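You operate a simulated robot arm through the tools that you are given. There is no shell and no other tool. Be economical: measure what you need, move in short steps, check, and stop when the job is done.

Carry out the task below with a simulated two-armed robot. There is one attempt and no reset: what you move stays moved.

Task
Press the brass plug into the red tube at force 50.
Fine: tube in the drawer, drawer shut, hold both big buttons, a hand on each, till the plug is flush; then pull the drawer out again; leave the other tubes. Set down upright: what you pick out.

Only the result counts: the job must be done as asked and must still hold three seconds after the hand-in. Knocking over, shifting, dropping, spilling or breaking anything else fails it.

Robot
Two 6-joint arms with two-finger parallel grippers on one trunk, on a base that drives. Base frame: it is fixed to the floor where the robot stands at the start and does not move with it; the origin is under the middle of the robot, x ahead of it, y to its left, z up. Readings come in m, rad, newtons and seconds.
The left shoulder is at the start at [0.06, 0.187, 1.097], the right one opposite. With the tool pointing down near the work surface each hand reaches from about 0.22 to 0.62 m from the robot's upright axis, wherever it stands, measured 20 degrees to its own side. Places, roughly: big purple button [0.4, -0.5, 0.8]; big teal button [0.4, -0.2, 0.8]; black force dial [0.5, -0.4, 1]; blue tube brass plug [0.4, -0.1, 0.8]; green tube brass plug [0.5, -0.1, 0.8]; press drawer [0.4, -0.4, 0.8]; red tube brass plug [0.5, -0.1, 0.8]; well of the press drawer [0.4, -0.4, 0.8]. Payload 1.57 kg a hand.
The TCP of each hand is the grasp point between the finger pads, 0.03 m short of the fingertips. In the tool frame z runs along the fingers and y along their closing line. The gripper opens to 0.11 m. The fingers are 0.024 m wide and 0.012 m thick; the gripper's body (0.048 by 0.112 m) begins 0.078 m behind the TCP.
Orientation is that of the tool frame in the base frame, as [roll, pitch, yaw] about the fixed x, y, z axes, in that order (R = Rz(yaw) Ry(pitch) Rx(roll)). With the fingers straight down and closing along the base's y, the tool's x points along the base's -x, its y along +y and its z along -z.

Tools
- The arms move only by the tool arm_command. It takes "left_targets", "right_targets" or both (then of equal length, played together; a hand with none holds still); each is a list of rows, each a list of 3 entries, a list of its own where there are three numbers: the shift along the tool's x, y, z in m, then the turn, a rotation vector about the tool's x, y, z in rad, then the closure, from 0 (fully open) to 1 (shut). In form: [[[tx, ty, tz], [ax, ay, az], fingers], ...]. A call has 1 to 12 rows; each row shifts and turns the commanded pose from where the row before left it, along the tool's axes as they then stand. A row lasts 0.2 s, in which the tool goes at most 0.05 m and 0.15 rad; a call with a longer step from one row to the next is refused whole, and so is a gripper value outside its range. A pose out of reach is approached as far as the arm can. The call stops where the force on the tool passes 60 N (or 10 N more than at its start, if that is more) or the arm is blocked; 0.2 s more then pass. The fingers move at their own pace (about 0.153 m/s each) and stop on an object; they squeeze with about 22 N. The grip force told is the motor's: it shows also when the fingers shut on nothing. Time passes only in rows, and 0.2 s behind the last, so rows that do not move let the fingers close. It gives the time, the measured TCP pose, the force on the tool (base axes), the opening and the grip force at its end, in the units of the frame above (readings bear some noise), with the torque about the TCP (base axes, N m) and any sound that the robot's microphone picked up.
- Cameras (640 x 400 px; columns grow to the right, rows downward): "scene" is now at [0.0054, -0.0257, 1.6306]; the picture's right is [-0.36, -0.93, 0.00], its down [-0.77, 0.30, -0.56] and it looks along [0.52, -0.20, -0.83] (base axes); focal length 267 px, centre (320, 200). "left" rides on the left gripper at [0.07, -0.016, -0.141] in its tool frame; the picture's right is [0.23, 0.97, 0.00], its down [-0.86, 0.20, -0.48] and it looks along [-0.47, 0.11, 0.88] (tool axes); focal length 222 px, centre (320, 200). "right" rides on the right gripper at [0.07, 0.016, -0.141] in its tool frame; the picture's right is [-0.23, 0.97, 0.00], its down [-0.86, -0.20, -0.48] and it looks along [-0.47, -0.11, 0.88] (tool axes); focal length 222 px, centre (320, 200). There is no depth. A picture from a camera that has moved, and an enlarged one, comes with that camera's place and axes in the base frame and with its lens.
- capture(camera): a new picture of that camera. No time passes.
- lift_body(by): slides the trunk up (or, below 0, down) by that many m; the arms and the scene camera ride with it, the base frame stays. It gives what a move gives, with no picture.
- base_move(legs): drives the robot by 1 to 6 legs, each [ahead, left, turn to the left] in m, m and rad, along the robot's own axes; the way and the turn of a leg run together, so that a leg with both is an arc; at most 1.5 m and 3.142 rad a leg. The arms and the cameras ride along, it lands a little off, and it stops where it bumps. It gives what a move gives.
- head_to(pan, tilt): turns the head with the scene camera to pan (to the left, within 1.501 rad either way) and tilt (down, from -0.506 to 1.204), counted from straight ahead of the robot. It gives what a move gives.
- enlarge(camera, box): a new picture of the part [left, top, right, bottom] of that camera's present view, enlarged. No time passes.
- hand_in(): hands the job in; it is judged then, once.

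Go step by step. Nothing tells you exact positions but the pictures and the camera data: compare them with the known pose of the tool, close in by small moves and look again before you grip or let go. The budget is 120 turns and 92 pictures, counting those below and the enlarged ones. Unless the task says otherwise, let go and move clear before handing in, and close with one line.

The tools are called after ">>>" by a JSON object that holds its "method" and its "body". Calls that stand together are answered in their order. arm_command: Moves the arms, as the interface text tells. Its arguments: {"type":"object","properties":{"left_targets":{"type":"array","items":{"type":"array"}},"right_targets":{"type":"array","items":{"type":"array"}}},"required":[]} The other tools are called the same way: lift_body (by) slides the trunk up or down; base_move (legs) drives the base; head_to (pan, tilt) turns the head that bears the scene camera; capture (camera) takes a picture; enlarge (camera, box) takes an enlarged picture of a part of a camera's view; hand_in () hands the job in.

At the start:

```text
t: 0.0
left_tool_pos: [0.4057, -0.0384, 1.1875]
left_orientation: [-3.141, 0.0, 3.141]
left_force: [1.1, 0.2, 0.3]
left_moment: [-0.01, 0.02, -0.01]
left_opening: 0.1097
left_finger_force: 0.1
right_tool_pos: [0.2949, -0.3623, 1.1622]
right_orientation: [-3.141, -0.001, -3.141]
right_force: [0.0, -0.2, 0.4]
right_moment: [0.01, -0.03, -0.03]
right_opening: 0.1098
right_finger_force: 0.1
trunk travel left (down, up): [-0.725, 0.265]
robot x, y, heading: [0.0012, -0.0015, -0.004]
head pan, tilt: [-0.37, 0.979]
```

scene: 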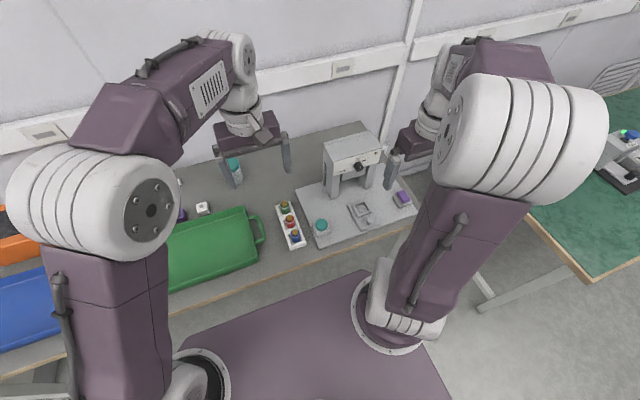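
right: 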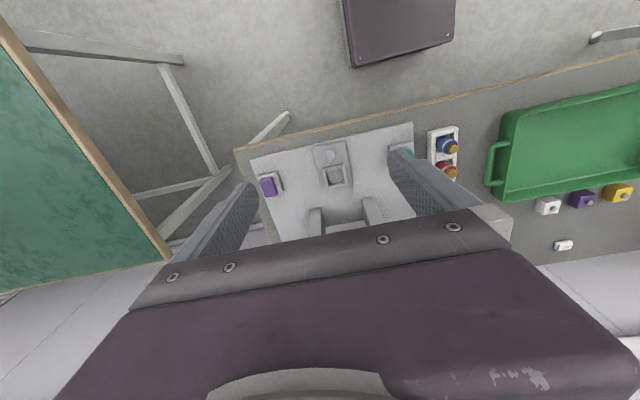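
left: 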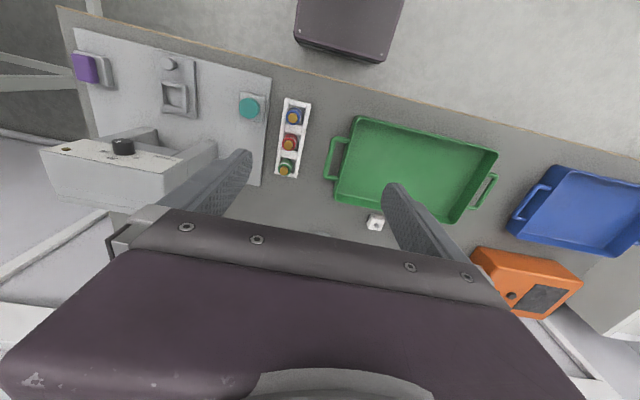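

I see the press with its dial, the drawer between the purple and teal buttons, and a rack with three tubes (blue near, red middle, green far). First I enlarge the views to measure.

>>> {"method": "enlarge", "body": {"camera": "scene", "box": [260, 120, 440, 255]}}

>>> {"method": "enlarge", "body": {"camera": "left", "box": [60, 30, 340, 205]}}

>>> {"method": "enlarge", "body": {"camera": "right", "box": [240, 110, 480, 260]}}

```text
2.96 times, centred on (350, 188) of scene
camera zoom: at [0.0054, -0.0257, 1.6306], right [-0.36, -0.93, 0.0], down [-0.77, 0.3, -0.56], along [0.52, -0.2, -0.83], focal length 792 px, centre (231, 237)
```

zoom: 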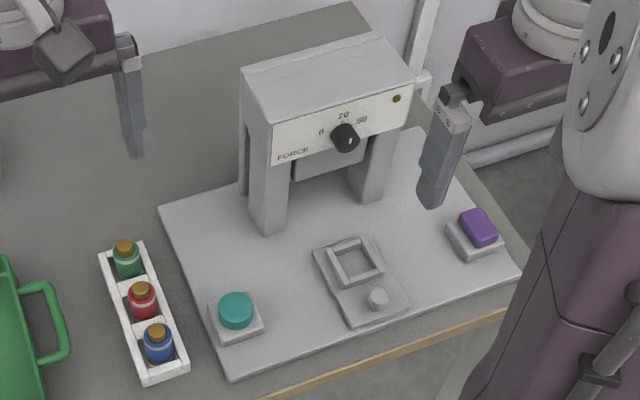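

```text
2.29 times, centred on (200, 118) of left
camera zoom: at [0.3343, -0.056, 1.3274], right [-0.23, 0.97, 0.0], down [0.86, 0.2, 0.48], along [0.47, 0.11, -0.88], focal length 508 px, centre (594, 389)
```

zoom: 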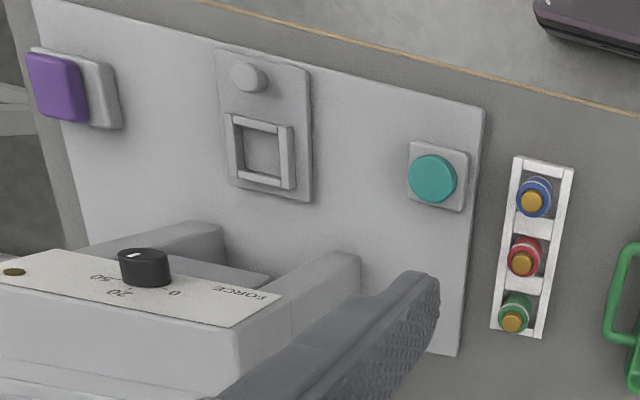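

```text
2.67 times, centred on (360, 185) of right
camera zoom: at [0.2257, -0.3462, 1.3036], right [0.23, 0.97, 0.0], down [0.86, -0.2, 0.48], along [0.47, -0.11, -0.88], focal length 592 px, centre (213, 240)
```

zoom: 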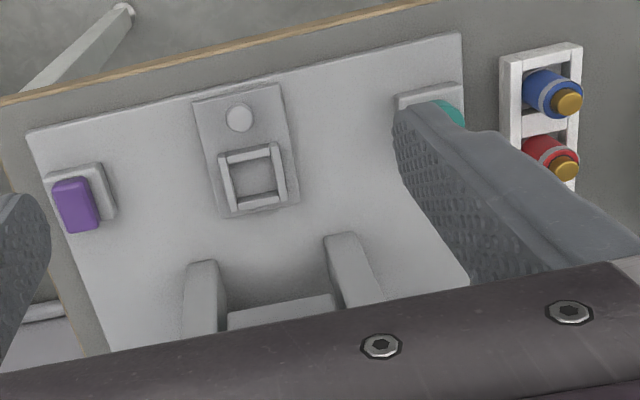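

The rack's red tube is about at (0.477, -0.096), plug top z≈0.83; well ≈ (0.444, -0.366, 0.78). Now a closer look at dial and rack.

>>> {"method": "enlarge", "body": {"camera": "scene", "box": [330, 145, 385, 180]}}

>>> {"method": "enlarge", "body": {"camera": "scene", "box": [270, 190, 340, 250]}}

>>> {"method": "enlarge", "body": {"camera": "left", "box": [55, 125, 185, 206]}}

```text
11.43 times, centred on (358, 162) of scene
camera zoom: at [0.0054, -0.0257, 1.6306], right [-0.36, -0.93, 0.0], down [-0.77, 0.3, -0.56], along [0.52, -0.2, -0.83], focal length 3054 px, centre (-109, 629)
```

zoom: 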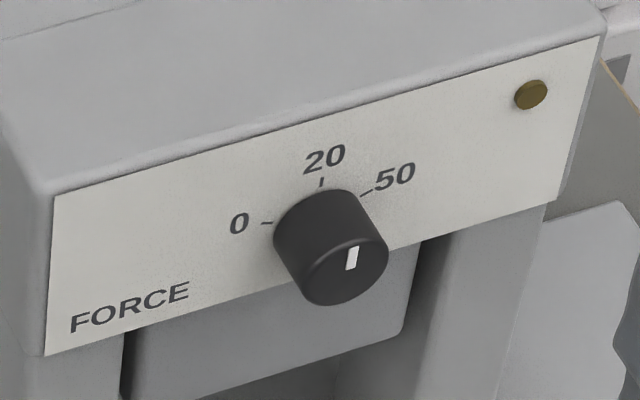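

```text
6.67 times, centred on (305, 220) of scene
camera zoom: at [0.0054, -0.0257, 1.6306], right [-0.36, -0.93, 0.0], down [-0.77, 0.3, -0.56], along [0.52, -0.2, -0.83], focal length 1782 px, centre (420, 67)
```

zoom: 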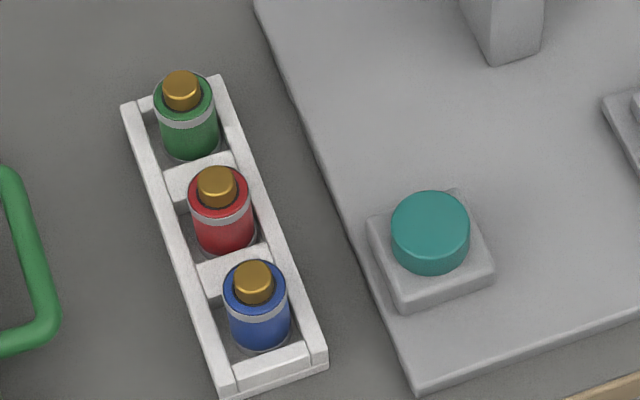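

```text
4.92 times, centred on (120, 166) of left
camera zoom: at [0.3343, -0.056, 1.3274], right [-0.23, 0.97, 0.0], down [0.86, 0.2, 0.48], along [0.47, 0.11, -0.88], focal length 1094 px, centre (1305, 370)
```

zoom: 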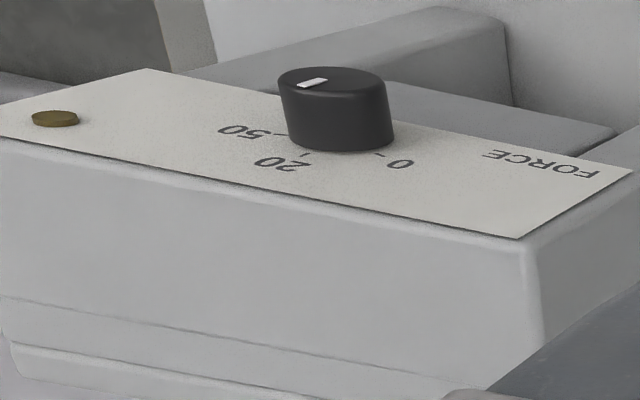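

The dial sits at ≈(0.505, -0.365, 0.943), knob ~34 mm across, facing the robot. I'll shift the base right so the press is centred, slightly back for room.

>>> {"method": "base_move", "body": {"legs": [[-0.06, 0, 0], [0, -0.28, 0]]}}

>>> {"method": "head_to", "body": {"pan": -0.05, "tilt": 0.9}}

>>> {"method": "capture", "body": {"camera": "scene"}}

```text
t: 2.5
left_tool_pos: [0.3465, -0.3101, 1.1873]
left_orientation: [-3.141, 0.001, -3.138]
left_force: [0.2, -0.2, -0.3]
left_moment: [0.0, 0.02, 0.01]
left_opening: 0.11
left_finger_force: 0.0
right_tool_pos: [0.2371, -0.6346, 1.1612]
right_orientation: [-3.14, 0.0, -3.138]
right_force: [-0.5, 0.8, -0.2]
right_moment: [0.04, 0.06, 0.05]
right_opening: 0.1099
right_finger_force: 0.1
trunk travel left (down, up): [-0.725, 0.265]
robot x, y, heading: [-0.0615, -0.2771, 0.008]
head pan, tilt: [-0.37, 0.979]
```

```text
t: 3.3
left_tool_pos: [0.3468, -0.3104, 1.1872]
left_orientation: [3.141, 0.0, -3.137]
left_force: [0.0, -1.0, 0.6]
left_moment: [0.02, 0.02, 0.0]
left_opening: 0.1099
left_finger_force: 0.1
right_tool_pos: [0.2375, -0.6363, 1.1619]
right_orientation: [-3.141, 0.001, -3.14]
right_force: [-0.6, 0.0, 0.2]
right_moment: [0.0, 0.02, 0.02]
right_opening: 0.1099
right_finger_force: 0.0
trunk travel left (down, up): [-0.725, 0.265]
robot x, y, heading: [-0.0577, -0.2757, 0.003]
head pan, tilt: [-0.051, 0.901]
```

```text
82 pictures are left
camera scene: at [-0.0441, -0.2786, 1.6363], right [-0.05, -1.0, 0.0], down [-0.78, 0.04, -0.62], along [0.62, -0.03, -0.78], focal length 267 px, centre (320, 200)
```

scene: 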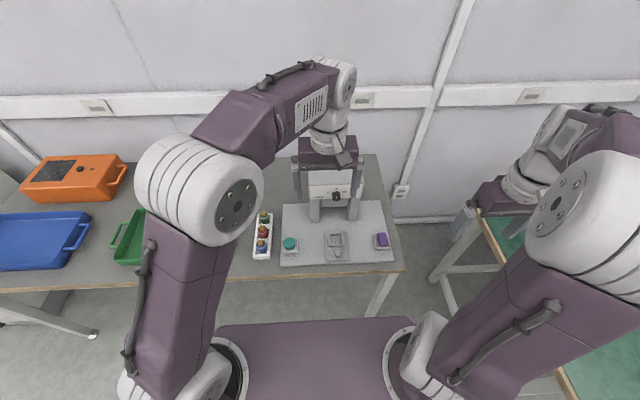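

The robot is now roughly centred. I move the left hand out of the way and the right hand ahead, turning it to level toward the dial.

>>> {"method": "arm_command", "body": {"left_targets": [[[0, 0.045, 0], [0, 0, 0], 0], [[0, 0.045, 0], [0, 0, 0], 0], [[0, 0.045, 0], [0, 0, 0], 0], [[0, 0.045, 0], [0, 0, 0], 0], [[0, 0.045, 0], [0, 0, 0], 0], [[0, 0, 0], [0, 0, 0], 0], [[0, 0, 0], [0, 0, 0], 0], [[0, 0, 0], [0, 0, 0], 0], [[0, 0, 0], [0, 0, 0], 0], [[0, 0, 0], [0, 0, 0], 0], [[0, 0, 0], [0, 0, 0], 0], [[0, 0, 0], [0, 0, 0], 0]], "right_targets": [[[-0.03, 0.035, 0], [0, 0, 0], 0], [[-0.03, 0.035, 0], [0, 0, 0], 0], [[-0.03, 0.035, 0], [0, 0, 0], 0], [[-0.03, 0.035, 0], [0, 0, 0], 0], [[-0.02, 0.035, 0], [0, 0, 0], 0], [[0, 0.02, 0], [0, -0.15, 0], 0], [[0, 0.02, 0], [0, -0.15, 0], 0], [[0, 0.02, 0], [0, -0.15, 0], 0], [[0, 0.02, 0], [0, -0.15, 0], 0], [[0, 0.015, 0], [0, -0.15, 0], 0], [[0, 0, 0], [0, -0.15, 0], 0], [[0, 0, 0], [0, -0.15, 0], 0]]}}

```text
t: 5.9
left_tool_pos: [0.3455, -0.0878, 1.1846]
left_orientation: [-3.138, -0.001, -3.139]
left_force: [-0.5, 0.2, 0.5]
left_moment: [-0.03, 0.01, -0.01]
left_opening: 0.1101
left_finger_force: 0.0
right_tool_pos: [0.3865, -0.3597, 1.1643]
right_orientation: [-3.141, 1.048, -3.137]
right_force: [0.5, 0.8, 0.1]
right_moment: [-0.02, -0.01, -0.01]
right_opening: 0.1101
right_finger_force: 0.1
right hand out of reach, approached as far as the arm can: row 12
trunk travel left (down, up): [-0.725, 0.265]
robot x, y, heading: [-0.0585, -0.2751, 0.007]
head pan, tilt: [-0.051, 0.901]
```

The right hand is at 60° pitch; its reach limits the rest here. I look at the dial with the right camera.

>>> {"method": "capture", "body": {"camera": "right"}}

>>> {"method": "capture", "body": {"camera": "scene"}}

```text
81 pictures are left
camera right: at [0.2297, -0.3435, 1.1763], right [0.11, 0.97, 0.2], down [0.01, -0.2, 0.98], along [0.99, -0.11, -0.04], focal length 222 px, centre (320, 200)
```

right: 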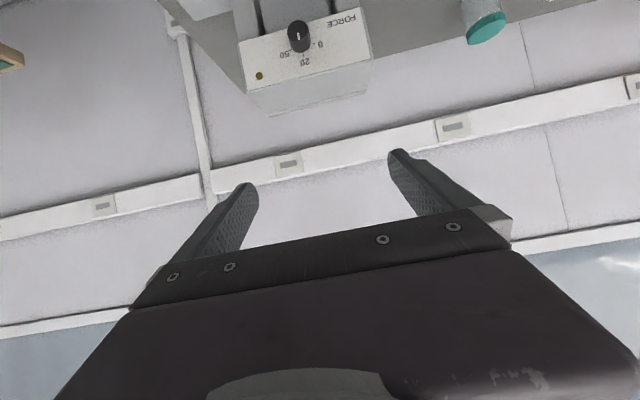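

```text
80 pictures are left
camera scene: at [-0.0433, -0.2771, 1.6364], right [-0.05, -1.0, 0.0], down [-0.78, 0.04, -0.62], along [0.62, -0.03, -0.78], focal length 267 px, centre (320, 200)
```

scene: 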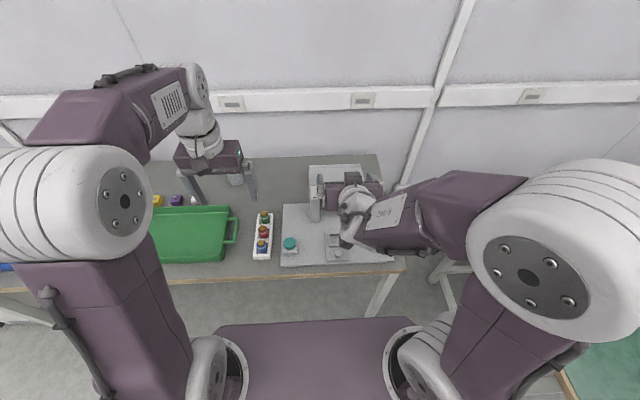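

>>> {"method": "enlarge", "body": {"camera": "right", "box": [235, 0, 375, 88]}}

```text
4.55 times, centred on (305, 44) of right
camera zoom: at [0.2297, -0.3435, 1.1763], right [0.11, 0.97, 0.2], down [0.01, -0.2, 0.98], along [0.99, -0.11, -0.04], focal length 1010 px, centre (388, 909)
```

zoom: 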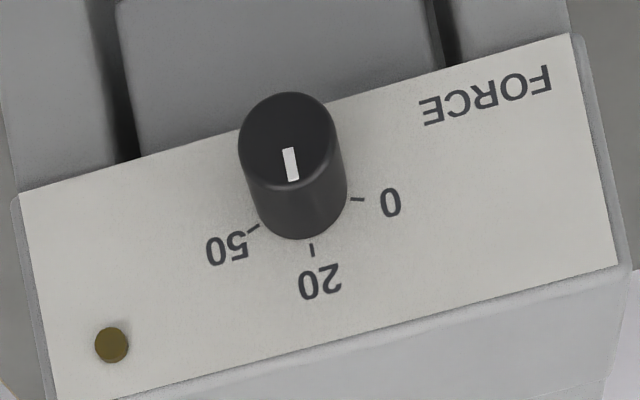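

The mark sits near 20 (12 o'clock), and 50 is about 60° clockwise from it; the panel is vertical. I bring the right hand down to dial height and level it.

>>> {"method": "arm_command", "body": {"right_targets": [[[0.0317, 0, 0.0183], [0, 0, 0], 0], [[0.0317, 0, 0.0183], [0, 0, 0], 0], [[0.0317, 0, 0.0183], [0, 0, 0], 0], [[0.0317, 0, 0.0183], [0, 0, 0], 0], [[0.0317, 0, 0.0183], [0, 0, 0], 0], [[0.0317, 0, 0.0183], [0, 0, 0], 0], [[0, 0, 0], [0, -0.13, 0], 0.3], [[0, 0, 0], [0, -0.13, 0], 0.3], [[0, 0, 0], [0, -0.13, 0], 0.3], [[0, 0, 0], [0, -0.13, 0], 0.3]]}}

>>> {"method": "capture", "body": {"camera": "right"}}

>>> {"method": "capture", "body": {"camera": "scene"}}

```text
t: 8.1
left_tool_pos: [0.3451, -0.0873, 1.1859]
left_orientation: [-3.141, 0.0, -3.138]
left_force: [0.6, -0.4, -0.5]
left_moment: [-0.01, 0.02, 0.01]
left_opening: 0.1099
left_finger_force: 0.2
right_tool_pos: [0.5055, -0.2385, 1.0775]
right_orientation: [-1.717, 1.563, -1.717]
right_force: [-0.5, 0.5, -0.5]
right_moment: [0.02, 0.01, -0.02]
right_opening: 0.0769
right_finger_force: 0.1
right hand out of reach, approached as far as the arm can: row 1, 2, 3, 4, 5, 6, 7, 8, 9, 10
trunk travel left (down, up): [-0.725, 0.265]
robot x, y, heading: [-0.0574, -0.2704, 0.002]
head pan, tilt: [-0.051, 0.901]
```

```text
78 pictures are left
camera right: at [0.365, -0.2235, 1.0079], right [0.0, 0.98, 0.22], down [-0.48, -0.19, 0.86], along [0.88, -0.11, 0.47], focal length 222 px, centre (320, 200)
```

right: 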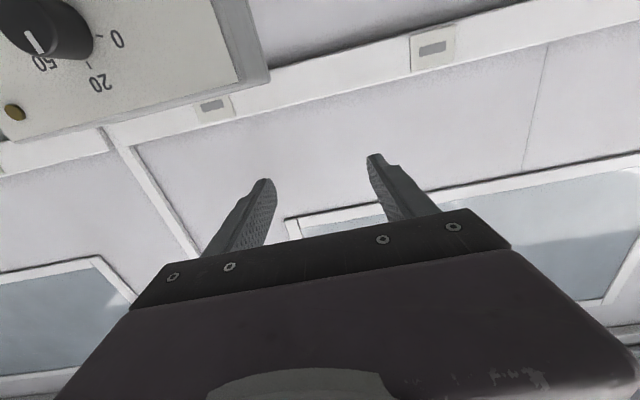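

```text
77 pictures are left
camera scene: at [-0.0434, -0.277, 1.6364], right [-0.05, -1.0, 0.0], down [-0.78, 0.04, -0.62], along [0.62, -0.03, -0.78], focal length 267 px, centre (320, 200)
```

scene: 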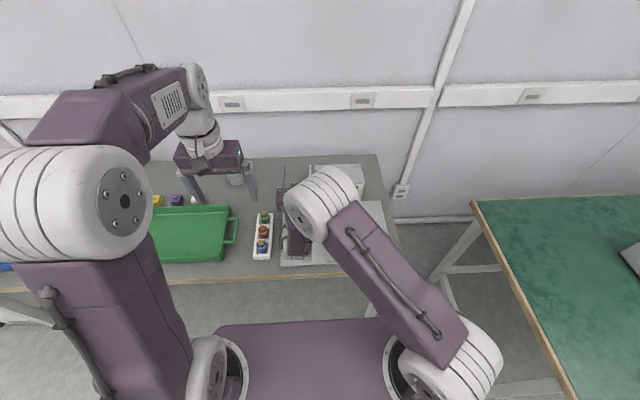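

The right arm is folded too tightly for a level pose here, so I back the base 0.2 m and then approach the dial.

>>> {"method": "base_move", "body": {"legs": [[-0.22, 0, 0]]}}

>>> {"method": "arm_command", "body": {"right_targets": [[[0, 0, 0], [0, 0, 0], 0.3], [[0, 0, 0], [0, 0, 0], 0.3]]}}

>>> {"method": "capture", "body": {"camera": "right"}}

```text
t: 9.8
left_tool_pos: [0.1211, -0.0865, 1.1854]
left_orientation: [-3.14, -0.001, -3.134]
left_force: [0.6, -0.5, 0.4]
left_moment: [0.04, -0.02, 0.0]
left_opening: 0.1101
left_finger_force: 0.1
right_tool_pos: [0.2829, -0.2396, 1.0756]
right_orientation: [-2.103, 1.562, -2.098]
right_force: [-0.6, 0.3, 0.1]
right_moment: [0.0, -0.01, 0.02]
right_opening: 0.0771
right_finger_force: 0.1
trunk travel left (down, up): [-0.725, 0.265]
robot x, y, heading: [-0.2838, -0.2708, 0.015]
head pan, tilt: [-0.051, 0.901]
```

```text
t: 10.4
left_tool_pos: [0.1205, -0.0866, 1.1857]
left_orientation: [3.142, 0.0, -3.132]
left_force: [0.2, 0.1, -0.4]
left_moment: [0.01, -0.04, -0.01]
left_opening: 0.1101
left_finger_force: 0.0
right_tool_pos: [0.282, -0.2382, 1.0778]
right_orientation: [-1.98, 1.564, -1.977]
right_force: [0.3, -0.1, -0.4]
right_moment: [0.01, 0.02, -0.01]
right_opening: 0.077
right_finger_force: 0.1
trunk travel left (down, up): [-0.725, 0.265]
robot x, y, heading: [-0.2807, -0.2777, 0.013]
head pan, tilt: [-0.051, 0.901]
```

```text
76 pictures are left
camera right: at [0.1407, -0.2235, 1.0081], right [0.0, 0.98, 0.22], down [-0.48, -0.2, 0.86], along [0.88, -0.1, 0.46], focal length 222 px, centre (320, 200)
```

right: 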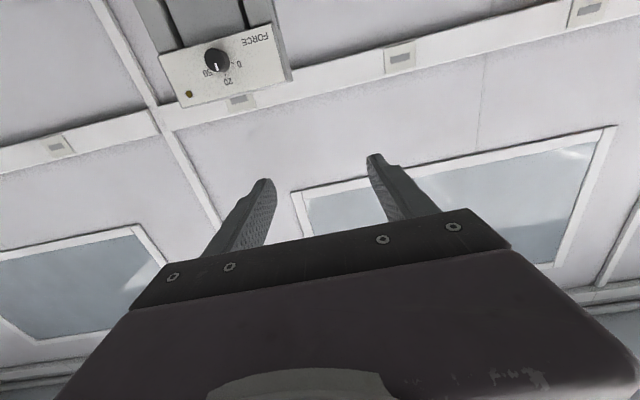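

The hand is level now. Dial estimate refined to (0.505, -0.361, 0.947); I approach to 10 cm in front of it.

>>> {"method": "arm_command", "body": {"right_targets": [[[0.0262, -0.0246, 0.0236], [0, 0, 0], 0.3], [[0.0262, -0.0246, 0.0236], [0, 0, 0], 0.3], [[0.0262, -0.0246, 0.0236], [0, 0, 0], 0.3], [[0.0262, -0.0246, 0.0236], [0, 0, 0], 0.3], [[0.0262, -0.0246, 0.0236], [0, 0, 0], 0.3], [[0, 0, 0], [0, 0, 0], 0.3]]}}

>>> {"method": "capture", "body": {"camera": "right"}}

>>> {"method": "capture", "body": {"camera": "scene"}}

```text
t: 11.8
left_tool_pos: [0.1193, -0.0864, 1.1855]
left_orientation: [-3.14, 0.0, -3.131]
left_force: [0.8, -0.7, 0.5]
left_moment: [-0.01, 0.01, 0.01]
left_opening: 0.1098
left_finger_force: 0.1
right_tool_pos: [0.4187, -0.3468, 0.9532]
right_orientation: [-1.772, 1.554, -1.775]
right_force: [0.3, 0.2, 0.0]
right_moment: [0.01, 0.0, -0.02]
right_opening: 0.0771
right_finger_force: 0.1
right hand out of reach, approached as far as the arm can: row 1, 2, 3
trunk travel left (down, up): [-0.725, 0.265]
robot x, y, heading: [-0.2833, -0.2723, 0.013]
head pan, tilt: [-0.051, 0.901]
```

```text
75 pictures are left
camera right: at [0.2775, -0.3309, 0.8842], right [0.0, 0.98, 0.21], down [-0.48, -0.18, 0.86], along [0.88, -0.1, 0.46], focal length 222 px, centre (320, 200)
```

right: 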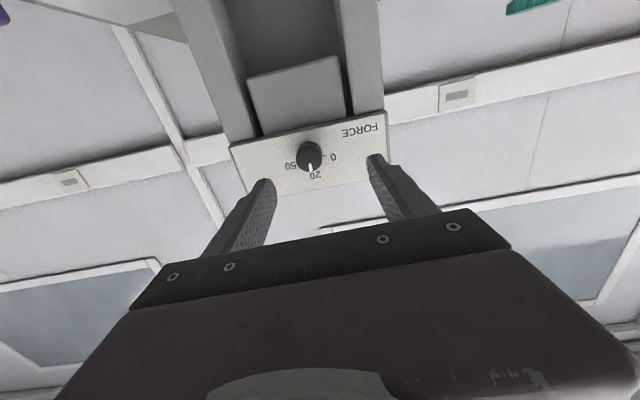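

```text
74 pictures are left
camera scene: at [-0.2682, -0.2781, 1.6364], right [-0.04, -1.0, 0.0], down [-0.78, 0.03, -0.62], along [0.62, -0.03, -0.78], focal length 267 px, centre (320, 200)
```

scene: 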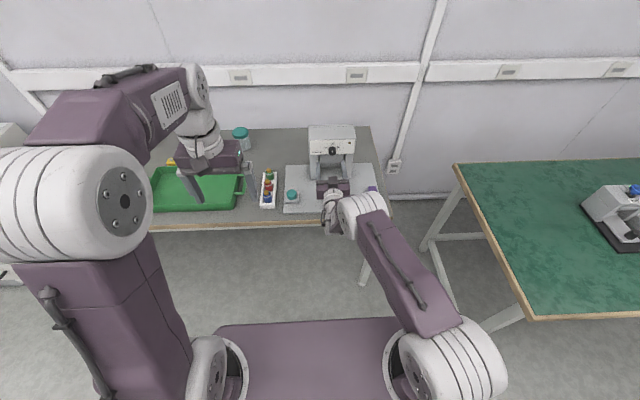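

The dial is at ≈(0.505, -0.360, 0.950); I correct sideways and advance until the fingertips straddle the knob.

>>> {"method": "arm_command", "body": {"right_targets": [[[0.003, -0.013, 0.02], [0, 0, 0], 0.3], [[0, 0, 0.02], [0, 0, 0], 0.3], [[0, 0, 0.018], [0, 0, 0], 0.3], [[0, 0, 0], [0, 0, 0], 0.3]]}}

>>> {"method": "enlarge", "body": {"camera": "right", "box": [200, 80, 440, 230]}}

>>> {"method": "enlarge", "body": {"camera": "scene", "box": [290, 110, 390, 210]}}

```text
t: 12.8
left_tool_pos: [0.1212, -0.0876, 1.1856]
left_orientation: [-3.141, 0.0, -3.133]
left_force: [0.2, -0.2, 0.0]
left_moment: [-0.03, -0.01, -0.01]
left_opening: 0.1099
left_finger_force: 0.1
right_tool_pos: [0.4773, -0.3595, 0.9519]
right_orientation: [-2.03, 1.563, -2.026]
right_force: [-0.5, -0.5, 0.6]
right_moment: [-0.01, 0.02, -0.02]
right_opening: 0.0772
right_finger_force: 0.0
trunk travel left (down, up): [-0.725, 0.265]
robot x, y, heading: [-0.2831, -0.2739, 0.007]
head pan, tilt: [-0.051, 0.901]
```

```text
2.67 times, centred on (320, 155) of right
camera zoom: at [0.3362, -0.3444, 0.8831], right [0.0, 0.98, 0.22], down [-0.47, -0.2, 0.86], along [0.88, -0.1, 0.46], focal length 592 px, centre (320, 320)
```

zoom: 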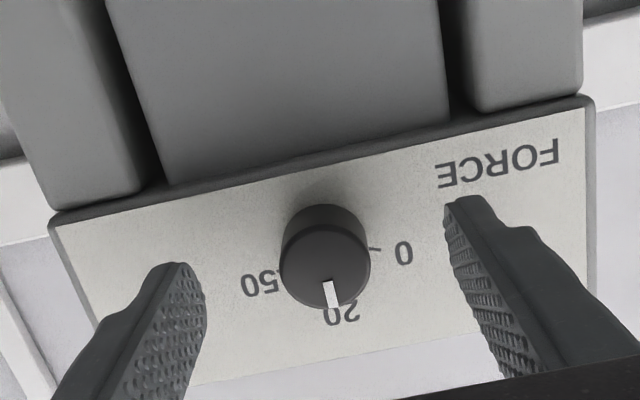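

```text
4.00 times, centred on (340, 160) of scene
camera zoom: at [-0.2675, -0.279, 1.6363], right [-0.04, -1.0, 0.0], down [-0.78, 0.03, -0.62], along [0.62, -0.03, -0.78], focal length 1069 px, centre (240, 360)
```

zoom: 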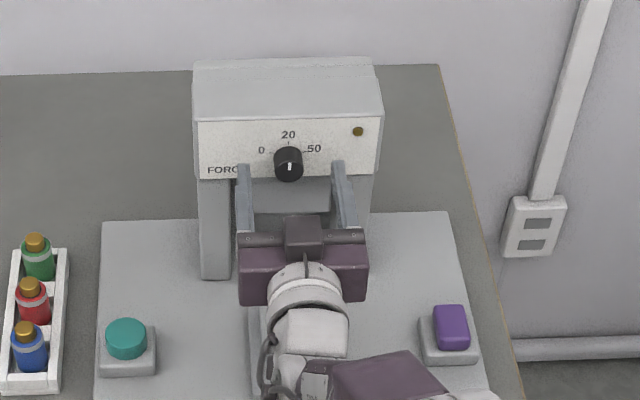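

The fingers straddle the knob, which sits a few mm higher. I raise 3 mm, advance 10 mm and close on it.

>>> {"method": "arm_command", "body": {"right_targets": [[[-0.003, 0, 0.01], [0, 0, 0], 0.3], [[0, 0, 0], [0, 0, 0], 0.6], [[0, 0, 0], [0, 0, 0], 0.8], [[0, 0, 0], [0, 0, 0], 1], [[0, 0, 0], [0, 0, 0], 1]]}}

>>> {"method": "enlarge", "body": {"camera": "right", "box": [200, 80, 440, 230]}}

```text
t: 14.0
left_tool_pos: [0.1215, -0.0871, 1.1857]
left_orientation: [3.14, -0.001, -3.133]
left_force: [0.9, 0.4, 0.5]
left_moment: [0.01, 0.03, -0.01]
left_opening: 0.1101
left_finger_force: 0.1
right_tool_pos: [0.4875, -0.3584, 0.9534]
right_orientation: [-2.029, 1.564, -2.023]
right_force: [1.4, -0.6, 0.6]
right_moment: [0.0, 0.05, -0.44]
right_opening: 0.0277
right_finger_force: 37.8
trunk travel left (down, up): [-0.725, 0.265]
robot x, y, heading: [-0.2827, -0.2742, 0.01]
head pan, tilt: [-0.051, 0.901]
```

```text
2.67 times, centred on (320, 155) of right
camera zoom: at [0.3461, -0.343, 0.885], right [0.0, 0.98, 0.22], down [-0.47, -0.2, 0.86], along [0.88, -0.1, 0.46], focal length 592 px, centre (320, 320)
```

zoom: 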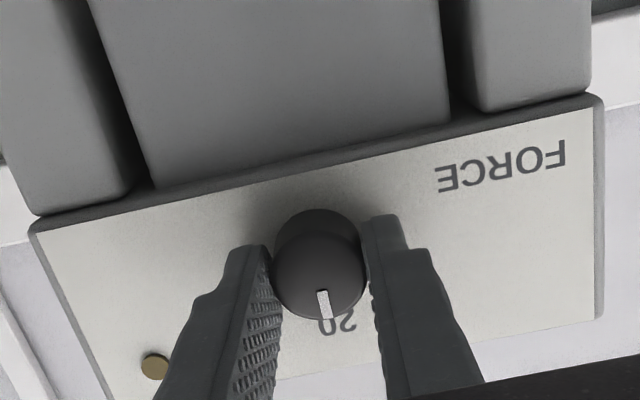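

The knob is gripped (28 mm). I turn it clockwise by about 1 rad.

>>> {"method": "arm_command", "body": {"right_targets": [[[0, 0, 0], [0, 0, 0.14], 1], [[0, 0, 0], [0, 0, 0.14], 1], [[0, 0, 0], [0, 0, 0.14], 1], [[0, 0, 0], [0, 0, 0.14], 1], [[0, 0, 0], [0, 0, 0.14], 1], [[0, 0, 0], [0, 0, 0.14], 1], [[0, 0, 0], [0, 0, 0.14], 1], [[0, 0, 0], [0, 0, 0], 1]]}}

>>> {"method": "capture", "body": {"camera": "right"}}

>>> {"method": "enlarge", "body": {"camera": "scene", "box": [310, 125, 360, 165]}}

```text
t: 14.9
left_tool_pos: [0.1205, -0.0898, 1.186]
left_orientation: [-3.141, 0.001, -3.138]
left_force: [-0.6, 1.0, -0.2]
left_moment: [-0.06, 0.0, -0.01]
left_opening: 0.11
left_finger_force: 0.2
right_tool_pos: [0.4888, -0.3575, 0.9541]
right_orientation: [1.631, 1.195, 1.584]
right_force: [-6.1, -18.4, 0.7]
right_moment: [-0.03, 0.5, 0.86]
right_opening: 0.0286
right_finger_force: 38.9
right hand out of reach, approached as far as the arm can: row 1, 2, 3, 4
trunk travel left (down, up): [-0.725, 0.265]
robot x, y, heading: [-0.2834, -0.2771, 0.004]
head pan, tilt: [-0.051, 0.901]
stopped in row 4 (right hand): the force on the tool passed its limit at 67 N (the readings are from after the stop); the commanded pose is now the measured one
```

```text
70 pictures are left
camera right: at [0.3483, -0.3112, 0.8987], right [0.05, 0.82, 0.57], down [-0.48, -0.48, 0.73], along [0.87, -0.31, 0.37], focal length 222 px, centre (320, 200)
```

right: 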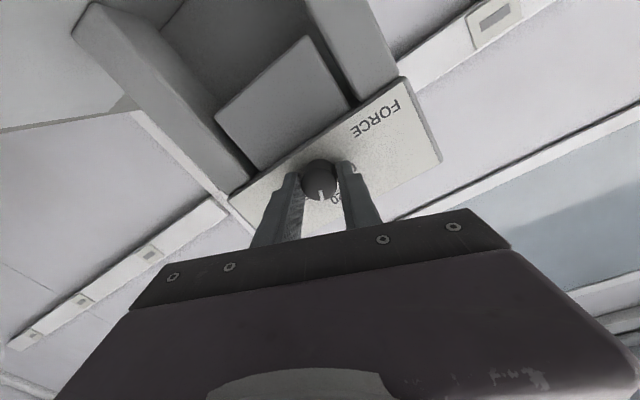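

```text
10.00 times, centred on (335, 145) of scene
camera zoom: at [-0.2697, -0.2805, 1.6364], right [-0.05, -1.0, 0.0], down [-0.78, 0.04, -0.62], along [0.62, -0.03, -0.78], focal length 2672 px, centre (170, 750)
```

zoom: 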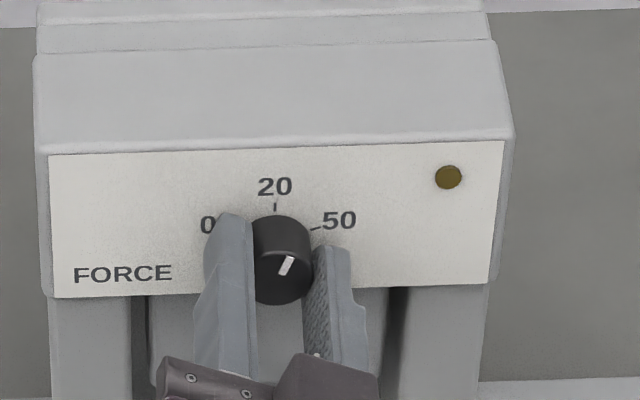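

The knob turned about 22° before the wrist ran out. I let go, back off, roll the hand the other way, and will regrip.

>>> {"method": "arm_command", "body": {"right_targets": [[[0, 0, 0], [0, 0, 0], 0.4], [[0, 0, 0], [0, 0, 0], 0.4], [[0, 0, -0.04], [0, 0, 0], 0.4], [[0, 0, 0], [0, 0, -0.14], 0.4], [[0, 0, 0], [0, 0, -0.14], 0.4], [[0, 0, 0], [0, 0, -0.14], 0.4], [[0, 0, 0], [0, 0, -0.14], 0.4], [[0, 0, 0], [0, 0, -0.14], 0.4], [[0, 0, 0], [0, 0, -0.14], 0.4], [[0, 0, 0], [0, 0, -0.14], 0.4], [[0, 0, 0], [0, 0, 0], 0.4]]}}

>>> {"method": "capture", "body": {"camera": "right"}}

```text
t: 17.3
left_tool_pos: [0.1216, -0.0894, 1.1854]
left_orientation: [3.14, -0.001, -3.137]
left_force: [0.4, 0.6, 0.9]
left_moment: [-0.02, 0.0, 0.01]
left_opening: 0.1099
left_finger_force: 0.1
right_tool_pos: [0.4787, -0.3415, 0.9386]
right_orientation: [-1.607, 0.961, -1.637]
right_force: [-1.3, -2.7, 0.9]
right_moment: [0.02, 0.01, -0.09]
right_opening: 0.068
right_finger_force: 1.4
right hand out of reach, approached as far as the arm can: row 3
trunk travel left (down, up): [-0.725, 0.265]
robot x, y, heading: [-0.2841, -0.2762, 0.004]
head pan, tilt: [-0.051, 0.901]
```

```text
68 pictures are left
camera right: at [0.3354, -0.3645, 0.8755], right [0.02, 0.93, -0.37], down [-0.45, 0.34, 0.83], along [0.89, 0.15, 0.43], focal length 222 px, centre (320, 200)
```

right: 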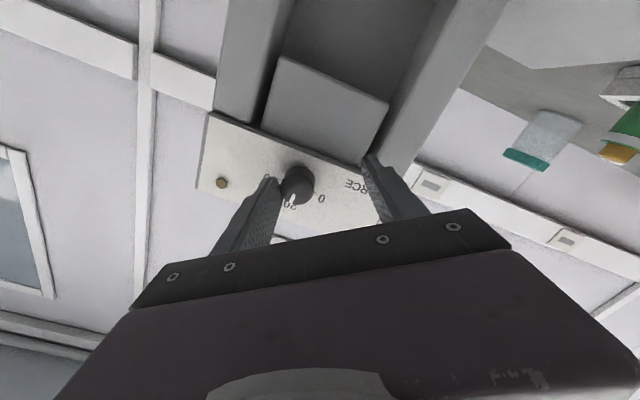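

>>> {"method": "enlarge", "body": {"camera": "right", "box": [200, 100, 440, 250]}}

>>> {"method": "enlarge", "body": {"camera": "scene", "box": [310, 125, 360, 165]}}

```text
2.67 times, centred on (320, 175) of right
camera zoom: at [0.3354, -0.3645, 0.8755], right [0.02, 0.93, -0.37], down [-0.45, 0.34, 0.83], along [0.89, 0.15, 0.43], focal length 592 px, centre (320, 267)
```

zoom: 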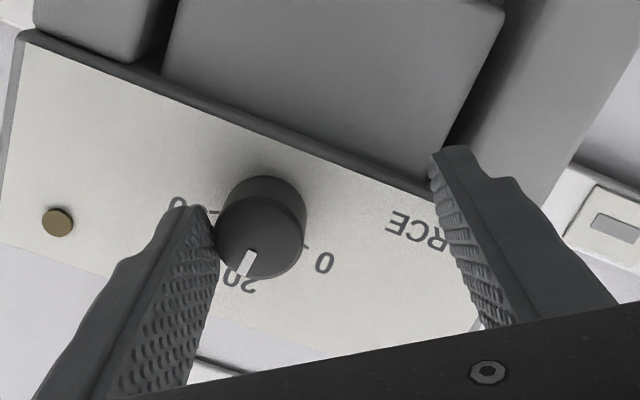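

```text
10.00 times, centred on (335, 145) of scene
camera zoom: at [-0.2678, -0.2801, 1.6364], right [-0.05, -1.0, 0.0], down [-0.78, 0.04, -0.62], along [0.62, -0.03, -0.78], focal length 2672 px, centre (170, 750)
```

zoom: 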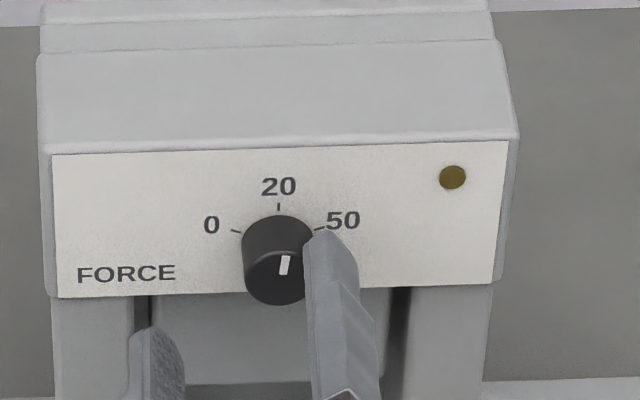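

The open finger dragged the knob back near 20; I centre on the knob, roll a bit more, then grip and turn.

>>> {"method": "arm_command", "body": {"right_targets": [[[-0.004, -0.023, 0], [0, 0, 0], 0.4], [[0, 0, 0], [0, 0, -0.14], 0.4], [[0, 0, 0], [0, 0, 0], 0.4]]}}

>>> {"method": "enlarge", "body": {"camera": "right", "box": [200, 100, 440, 250]}}

```text
t: 18.1
left_tool_pos: [0.1213, -0.088, 1.1845]
left_orientation: [3.141, -0.002, -3.139]
left_force: [1.0, -0.2, -0.2]
left_moment: [0.01, -0.01, -0.02]
left_opening: 0.1099
left_finger_force: 0.1
right_tool_pos: [0.4877, -0.3557, 0.9494]
right_orientation: [-1.603, 0.822, -1.629]
right_force: [0.5, 0.2, 0.3]
right_moment: [-0.03, -0.04, -0.01]
right_opening: 0.0659
right_finger_force: 0.0
right hand out of reach, approached as far as the arm can: row 1
trunk travel left (down, up): [-0.725, 0.265]
robot x, y, heading: [-0.2808, -0.276, 0.005]
head pan, tilt: [-0.051, 0.901]
```

```text
2.67 times, centred on (320, 175) of right
camera zoom: at [0.3447, -0.386, 0.8907], right [0.02, 0.87, -0.5], down [-0.45, 0.45, 0.77], along [0.89, 0.21, 0.4], focal length 592 px, centre (320, 267)
```

zoom: 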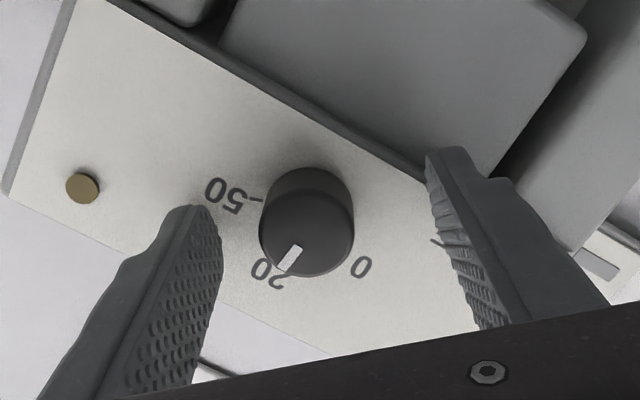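

>>> {"method": "arm_command", "body": {"right_targets": [[[-0.001, -0.006, 0], [0, 0, 0], 0.6], [[0, 0, 0], [0, 0, 0], 0.8], [[0, 0, 0], [0, 0, 0], 1], [[0, 0, 0], [0, 0, 0], 1], [[0, 0, 0], [0, 0, 0.13], 1], [[0, 0, 0], [0, 0, 0.13], 1], [[0, 0, 0], [0, 0, 0.13], 1], [[0, 0, 0], [0, 0, 0.13], 1], [[0, 0, 0], [0, 0, 0.13], 1], [[0, 0, 0], [0, 0, 0.13], 1], [[0, 0, 0], [0, 0, 0.1], 1], [[0, 0, 0], [0, 0, 0], 1]]}}

>>> {"method": "enlarge", "body": {"camera": "scene", "box": [310, 125, 360, 165]}}

>>> {"method": "enlarge", "body": {"camera": "right", "box": [200, 100, 440, 250]}}

```text
t: 20.7
left_tool_pos: [0.1216, -0.0879, 1.1856]
left_orientation: [-3.139, 0.001, -3.14]
left_force: [0.2, 0.0, -0.9]
left_moment: [0.0, -0.02, -0.03]
left_opening: 0.1096
left_finger_force: 0.0
right_tool_pos: [0.4911, -0.358, 0.9513]
right_orientation: [1.759, 1.434, 1.725]
right_force: [-13.5, 8.0, -11.1]
right_moment: [-0.02, 0.41, 1.07]
right_opening: 0.0281
right_finger_force: 37.8
right hand out of reach, approached as far as the arm can: row 1
trunk travel left (down, up): [-0.725, 0.265]
robot x, y, heading: [-0.2854, -0.2741, 0.001]
head pan, tilt: [-0.051, 0.901]
```

```text
10.00 times, centred on (335, 145) of scene
camera zoom: at [-0.2687, -0.2775, 1.6362], right [-0.05, -1.0, 0.0], down [-0.78, 0.04, -0.62], along [0.62, -0.03, -0.78], focal length 2672 px, centre (170, 750)
```

zoom: 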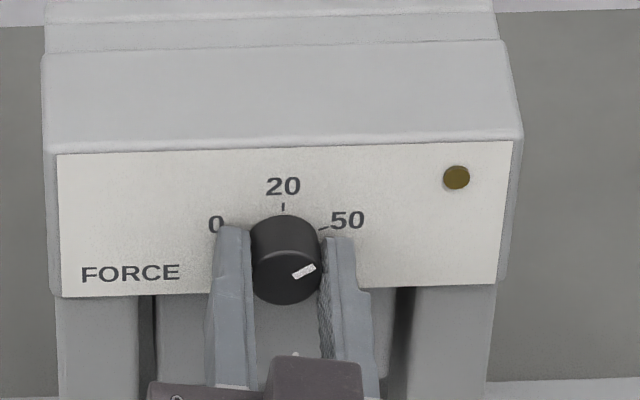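

```text
2.67 times, centred on (320, 175) of right
camera zoom: at [0.3485, -0.3275, 0.8889], right [0.04, 0.93, 0.35], down [-0.47, -0.3, 0.83], along [0.88, -0.2, 0.43], focal length 592 px, centre (320, 267)
```

zoom: 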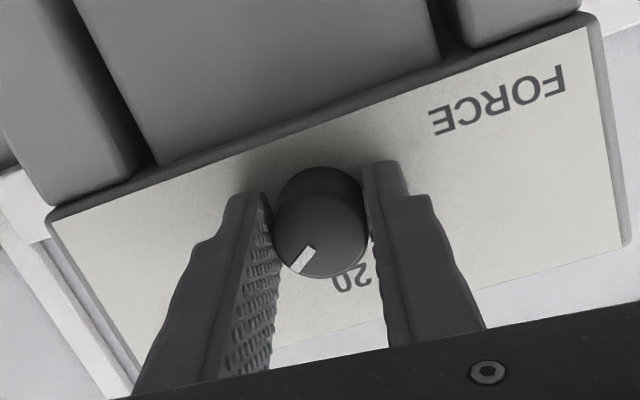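

The mark now points about 60° clockwise, at 50. I release gently and retreat to verify.

>>> {"method": "arm_command", "body": {"right_targets": [[[0, 0, 0], [0, 0, 0], 0.5], [[0, 0, 0], [0, 0, 0], 0.4], [[0, 0, 0], [0, 0, 0], 0.3], [[0, 0, -0.03], [0, 0, 0], 0.3], [[0, 0, -0.03], [0, 0, 0], 0.3], [[0, 0, 0], [0, 0, 0], 0.3]]}}

>>> {"method": "enlarge", "body": {"camera": "scene", "box": [310, 125, 360, 165]}}

>>> {"method": "capture", "body": {"camera": "right"}}

```text
t: 22.1
left_tool_pos: [0.1226, -0.0893, 1.1848]
left_orientation: [-3.139, -0.001, -3.136]
left_force: [-0.2, 0.2, -0.5]
left_moment: [0.0, 0.04, 0.03]
left_opening: 0.1097
left_finger_force: 0.0
right_tool_pos: [0.4739, -0.3443, 0.9285]
right_orientation: [1.732, 1.437, 1.695]
right_force: [0.0, -0.3, -0.3]
right_moment: [0.02, -0.03, -0.01]
right_opening: 0.0768
right_finger_force: 0.1
right hand out of reach, approached as far as the arm can: row 4, 5
trunk travel left (down, up): [-0.725, 0.265]
robot x, y, heading: [-0.2849, -0.2751, 0.004]
head pan, tilt: [-0.051, 0.901]
```

```text
10.00 times, centred on (335, 145) of scene
camera zoom: at [-0.2671, -0.2791, 1.6363], right [-0.05, -1.0, 0.0], down [-0.78, 0.04, -0.62], along [0.62, -0.03, -0.78], focal length 2672 px, centre (170, 750)
```

zoom: 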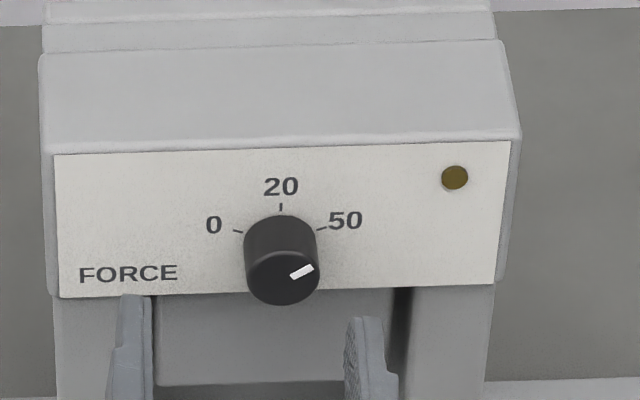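

```text
61 pictures are left
camera right: at [0.3331, -0.3144, 0.8658], right [0.04, 0.93, 0.35], down [-0.47, -0.3, 0.83], along [0.88, -0.2, 0.43], focal length 222 px, centre (320, 200)
```

right: 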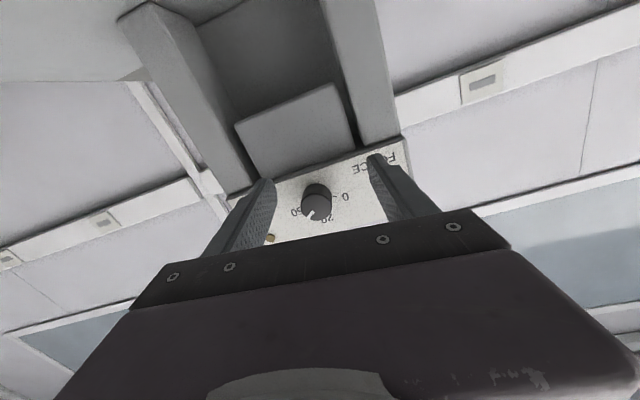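

>>> {"method": "enlarge", "body": {"camera": "scene", "box": [328, 142, 348, 158]}}

>>> {"method": "enlarge", "body": {"camera": "right", "box": [280, 165, 360, 240]}}

```text
16.00 times, centred on (338, 150) of scene
camera zoom: at [-0.2671, -0.2791, 1.6363], right [-0.05, -1.0, 0.0], down [-0.78, 0.04, -0.62], along [0.62, -0.03, -0.78], focal length 4276 px, centre (32, 1000)
```

zoom: 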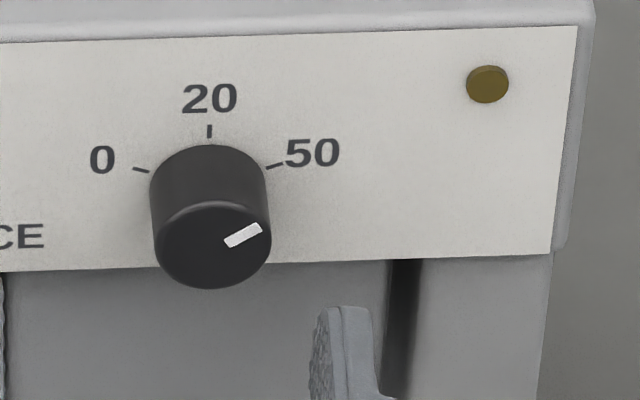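

```text
5.33 times, centred on (320, 202) of right
camera zoom: at [0.3331, -0.3144, 0.8658], right [0.04, 0.93, 0.35], down [-0.47, -0.3, 0.83], along [0.88, -0.2, 0.43], focal length 1185 px, centre (320, 187)
```

zoom: 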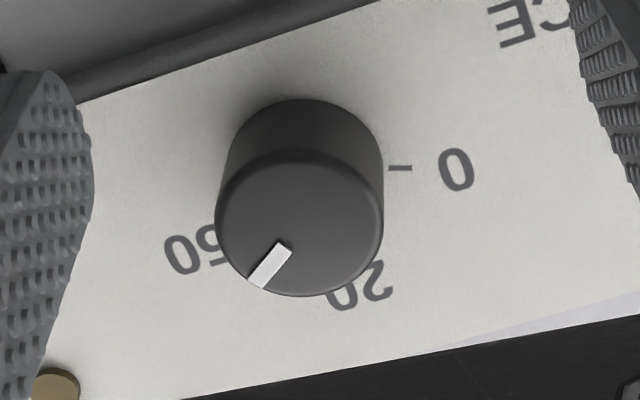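

Ticks are at about ±67° while the mark is at ~57–60°, slightly short of 50. I'll roll back, regrip and turn ~0.18 rad more.

>>> {"method": "arm_command", "body": {"right_targets": [[[0, 0, 0], [0, 0, -0.14], 0.3], [[0, 0, 0], [0, 0, -0.14], 0.3], [[0, 0, 0], [0, 0, -0.12], 0.3], [[-0.02, -0.0197, 0], [0, 0, 0], 0.3], [[0, 0, 0], [0, 0, 0], 0.3]]}}

>>> {"method": "enlarge", "body": {"camera": "right", "box": [200, 100, 440, 250]}}

```text
t: 23.3
left_tool_pos: [0.1213, -0.0882, 1.1844]
left_orientation: [-3.139, -0.001, -3.138]
left_force: [0.0, 0.6, 0.1]
left_moment: [0.0, 0.05, 0.03]
left_opening: 0.1101
left_finger_force: 0.0
right_tool_pos: [0.4861, -0.3564, 0.9464]
right_orientation: [-1.653, 1.302, -1.685]
right_force: [0.0, 0.1, -0.6]
right_moment: [0.0, 0.0, -0.05]
right_opening: 0.0769
right_finger_force: 0.1
right hand out of reach, approached as far as the arm can: row 4
trunk travel left (down, up): [-0.725, 0.265]
robot x, y, heading: [-0.2784, -0.2801, 0.007]
head pan, tilt: [-0.051, 0.901]
```

```text
2.67 times, centred on (320, 175) of right
camera zoom: at [0.3443, -0.3546, 0.8782], right [0.03, 1.0, -0.04], down [-0.46, 0.05, 0.89], along [0.89, -0.01, 0.46], focal length 592 px, centre (320, 267)
```

zoom: 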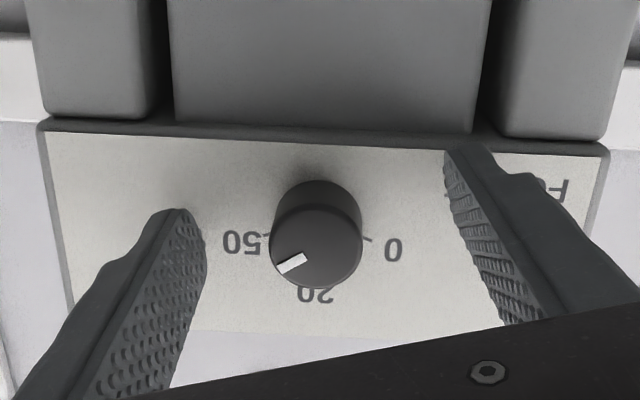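

>>> {"method": "arm_command", "body": {"right_targets": [[[-0.006, -0.003, 0.001], [0, 0, 0], 0.5], [[0, 0, 0], [0, 0, 0], 0.8], [[0, 0, 0], [0, 0, 0], 1], [[0, 0, 0], [0, 0, 0], 1], [[0, 0, 0], [0, 0, 0], 1], [[0, 0, 0], [0, 0, 0.1], 1], [[0, 0, 0], [0, 0, 0.1], 1], [[0, 0, 0], [0, 0, 0], 1]]}}

>>> {"method": "enlarge", "body": {"camera": "scene", "box": [328, 142, 348, 158]}}

```text
t: 25.1
left_tool_pos: [0.1212, -0.0883, 1.1859]
left_orientation: [3.142, 0.002, -3.14]
left_force: [-0.3, 0.0, -0.4]
left_moment: [-0.04, 0.01, -0.03]
left_opening: 0.11
left_finger_force: 0.1
right_tool_pos: [0.4897, -0.3581, 0.9517]
right_orientation: [-1.907, 1.501, -1.937]
right_force: [-5.0, -0.3, -3.3]
right_moment: [0.0, 0.55, 0.82]
right_opening: 0.0284
right_finger_force: 38.0
trunk travel left (down, up): [-0.725, 0.265]
robot x, y, heading: [-0.2814, -0.2768, 0.002]
head pan, tilt: [-0.051, 0.901]
```

```text
16.00 times, centred on (338, 150) of scene
camera zoom: at [-0.2681, -0.2796, 1.6363], right [-0.05, -1.0, 0.0], down [-0.78, 0.04, -0.62], along [0.62, -0.03, -0.78], focal length 4276 px, centre (32, 1000)
```

zoom: 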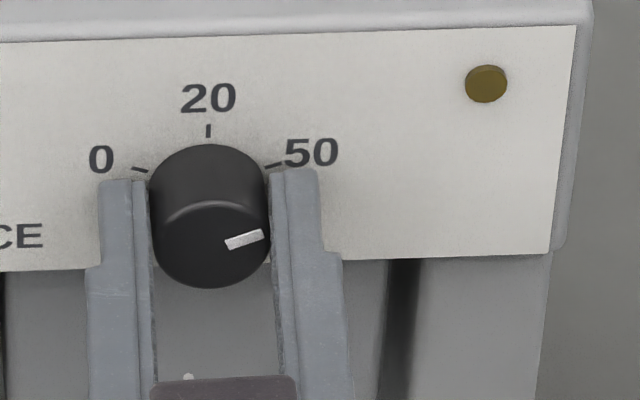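

The mark now lines up with the 50 tick. I release fully and drive the base straight back.

>>> {"method": "arm_command", "body": {"right_targets": [[[0, 0, 0], [0, 0, 0], 0.5], [[0, 0, 0], [0, 0, 0], 0.2], [[0, 0, 0], [0, 0, 0], 0.2]]}}

>>> {"method": "base_move", "body": {"legs": [[-0.15, 0, 0]]}}

>>> {"method": "enlarge", "body": {"camera": "scene", "box": [320, 110, 360, 142]}}

>>> {"method": "enlarge", "body": {"camera": "right", "box": [250, 90, 410, 190]}}

```text
t: 25.9
left_tool_pos: [0.121, -0.0896, 1.1852]
left_orientation: [-3.141, -0.001, -3.137]
left_force: [-0.5, 0.0, 0.0]
left_moment: [0.01, -0.02, 0.01]
left_opening: 0.11
left_finger_force: 0.0
right_tool_pos: [0.4893, -0.3583, 0.9519]
right_orientation: [-1.883, 1.501, -1.915]
right_force: [0.1, 0.1, 0.1]
right_moment: [0.02, -0.02, 0.03]
right_opening: 0.0879
right_finger_force: 0.0
trunk travel left (down, up): [-0.725, 0.265]
robot x, y, heading: [-0.2817, -0.279, -0.002]
head pan, tilt: [-0.051, 0.901]
```

```text
t: 27.3
left_tool_pos: [-0.0231, -0.0891, 1.1845]
left_orientation: [-3.14, -0.002, -3.137]
left_force: [-0.5, 0.8, -0.4]
left_moment: [-0.02, 0.03, 0.0]
left_opening: 0.11
left_finger_force: 0.1
right_tool_pos: [0.3431, -0.3565, 0.9514]
right_orientation: [-1.908, 1.499, -1.939]
right_force: [0.6, 0.3, 0.0]
right_moment: [-0.01, -0.03, -0.01]
right_opening: 0.088
right_finger_force: 0.1
trunk travel left (down, up): [-0.725, 0.265]
robot x, y, heading: [-0.431, -0.2764, 0.002]
head pan, tilt: [-0.051, 0.901]
```

```text
12.50 times, centred on (340, 126) of scene
camera zoom: at [-0.4126, -0.2801, 1.6363], right [-0.05, -1.0, 0.0], down [-0.78, 0.04, -0.62], along [0.62, -0.03, -0.78], focal length 3341 px, centre (70, 1125)
```

zoom: 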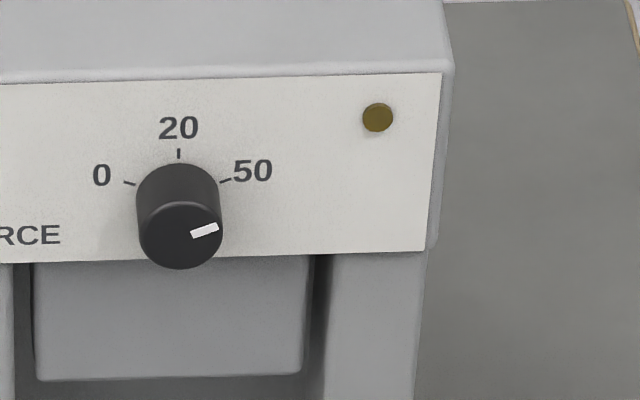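

```text
4.00 times, centred on (330, 140) of right
camera zoom: at [0.202, -0.3413, 0.8838], right [0.04, 0.99, 0.16], down [-0.46, -0.13, 0.88], along [0.89, -0.11, 0.45], focal length 888 px, centre (280, 440)
```

zoom: 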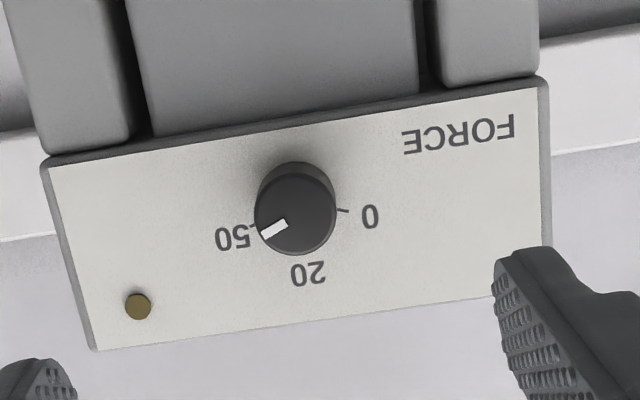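

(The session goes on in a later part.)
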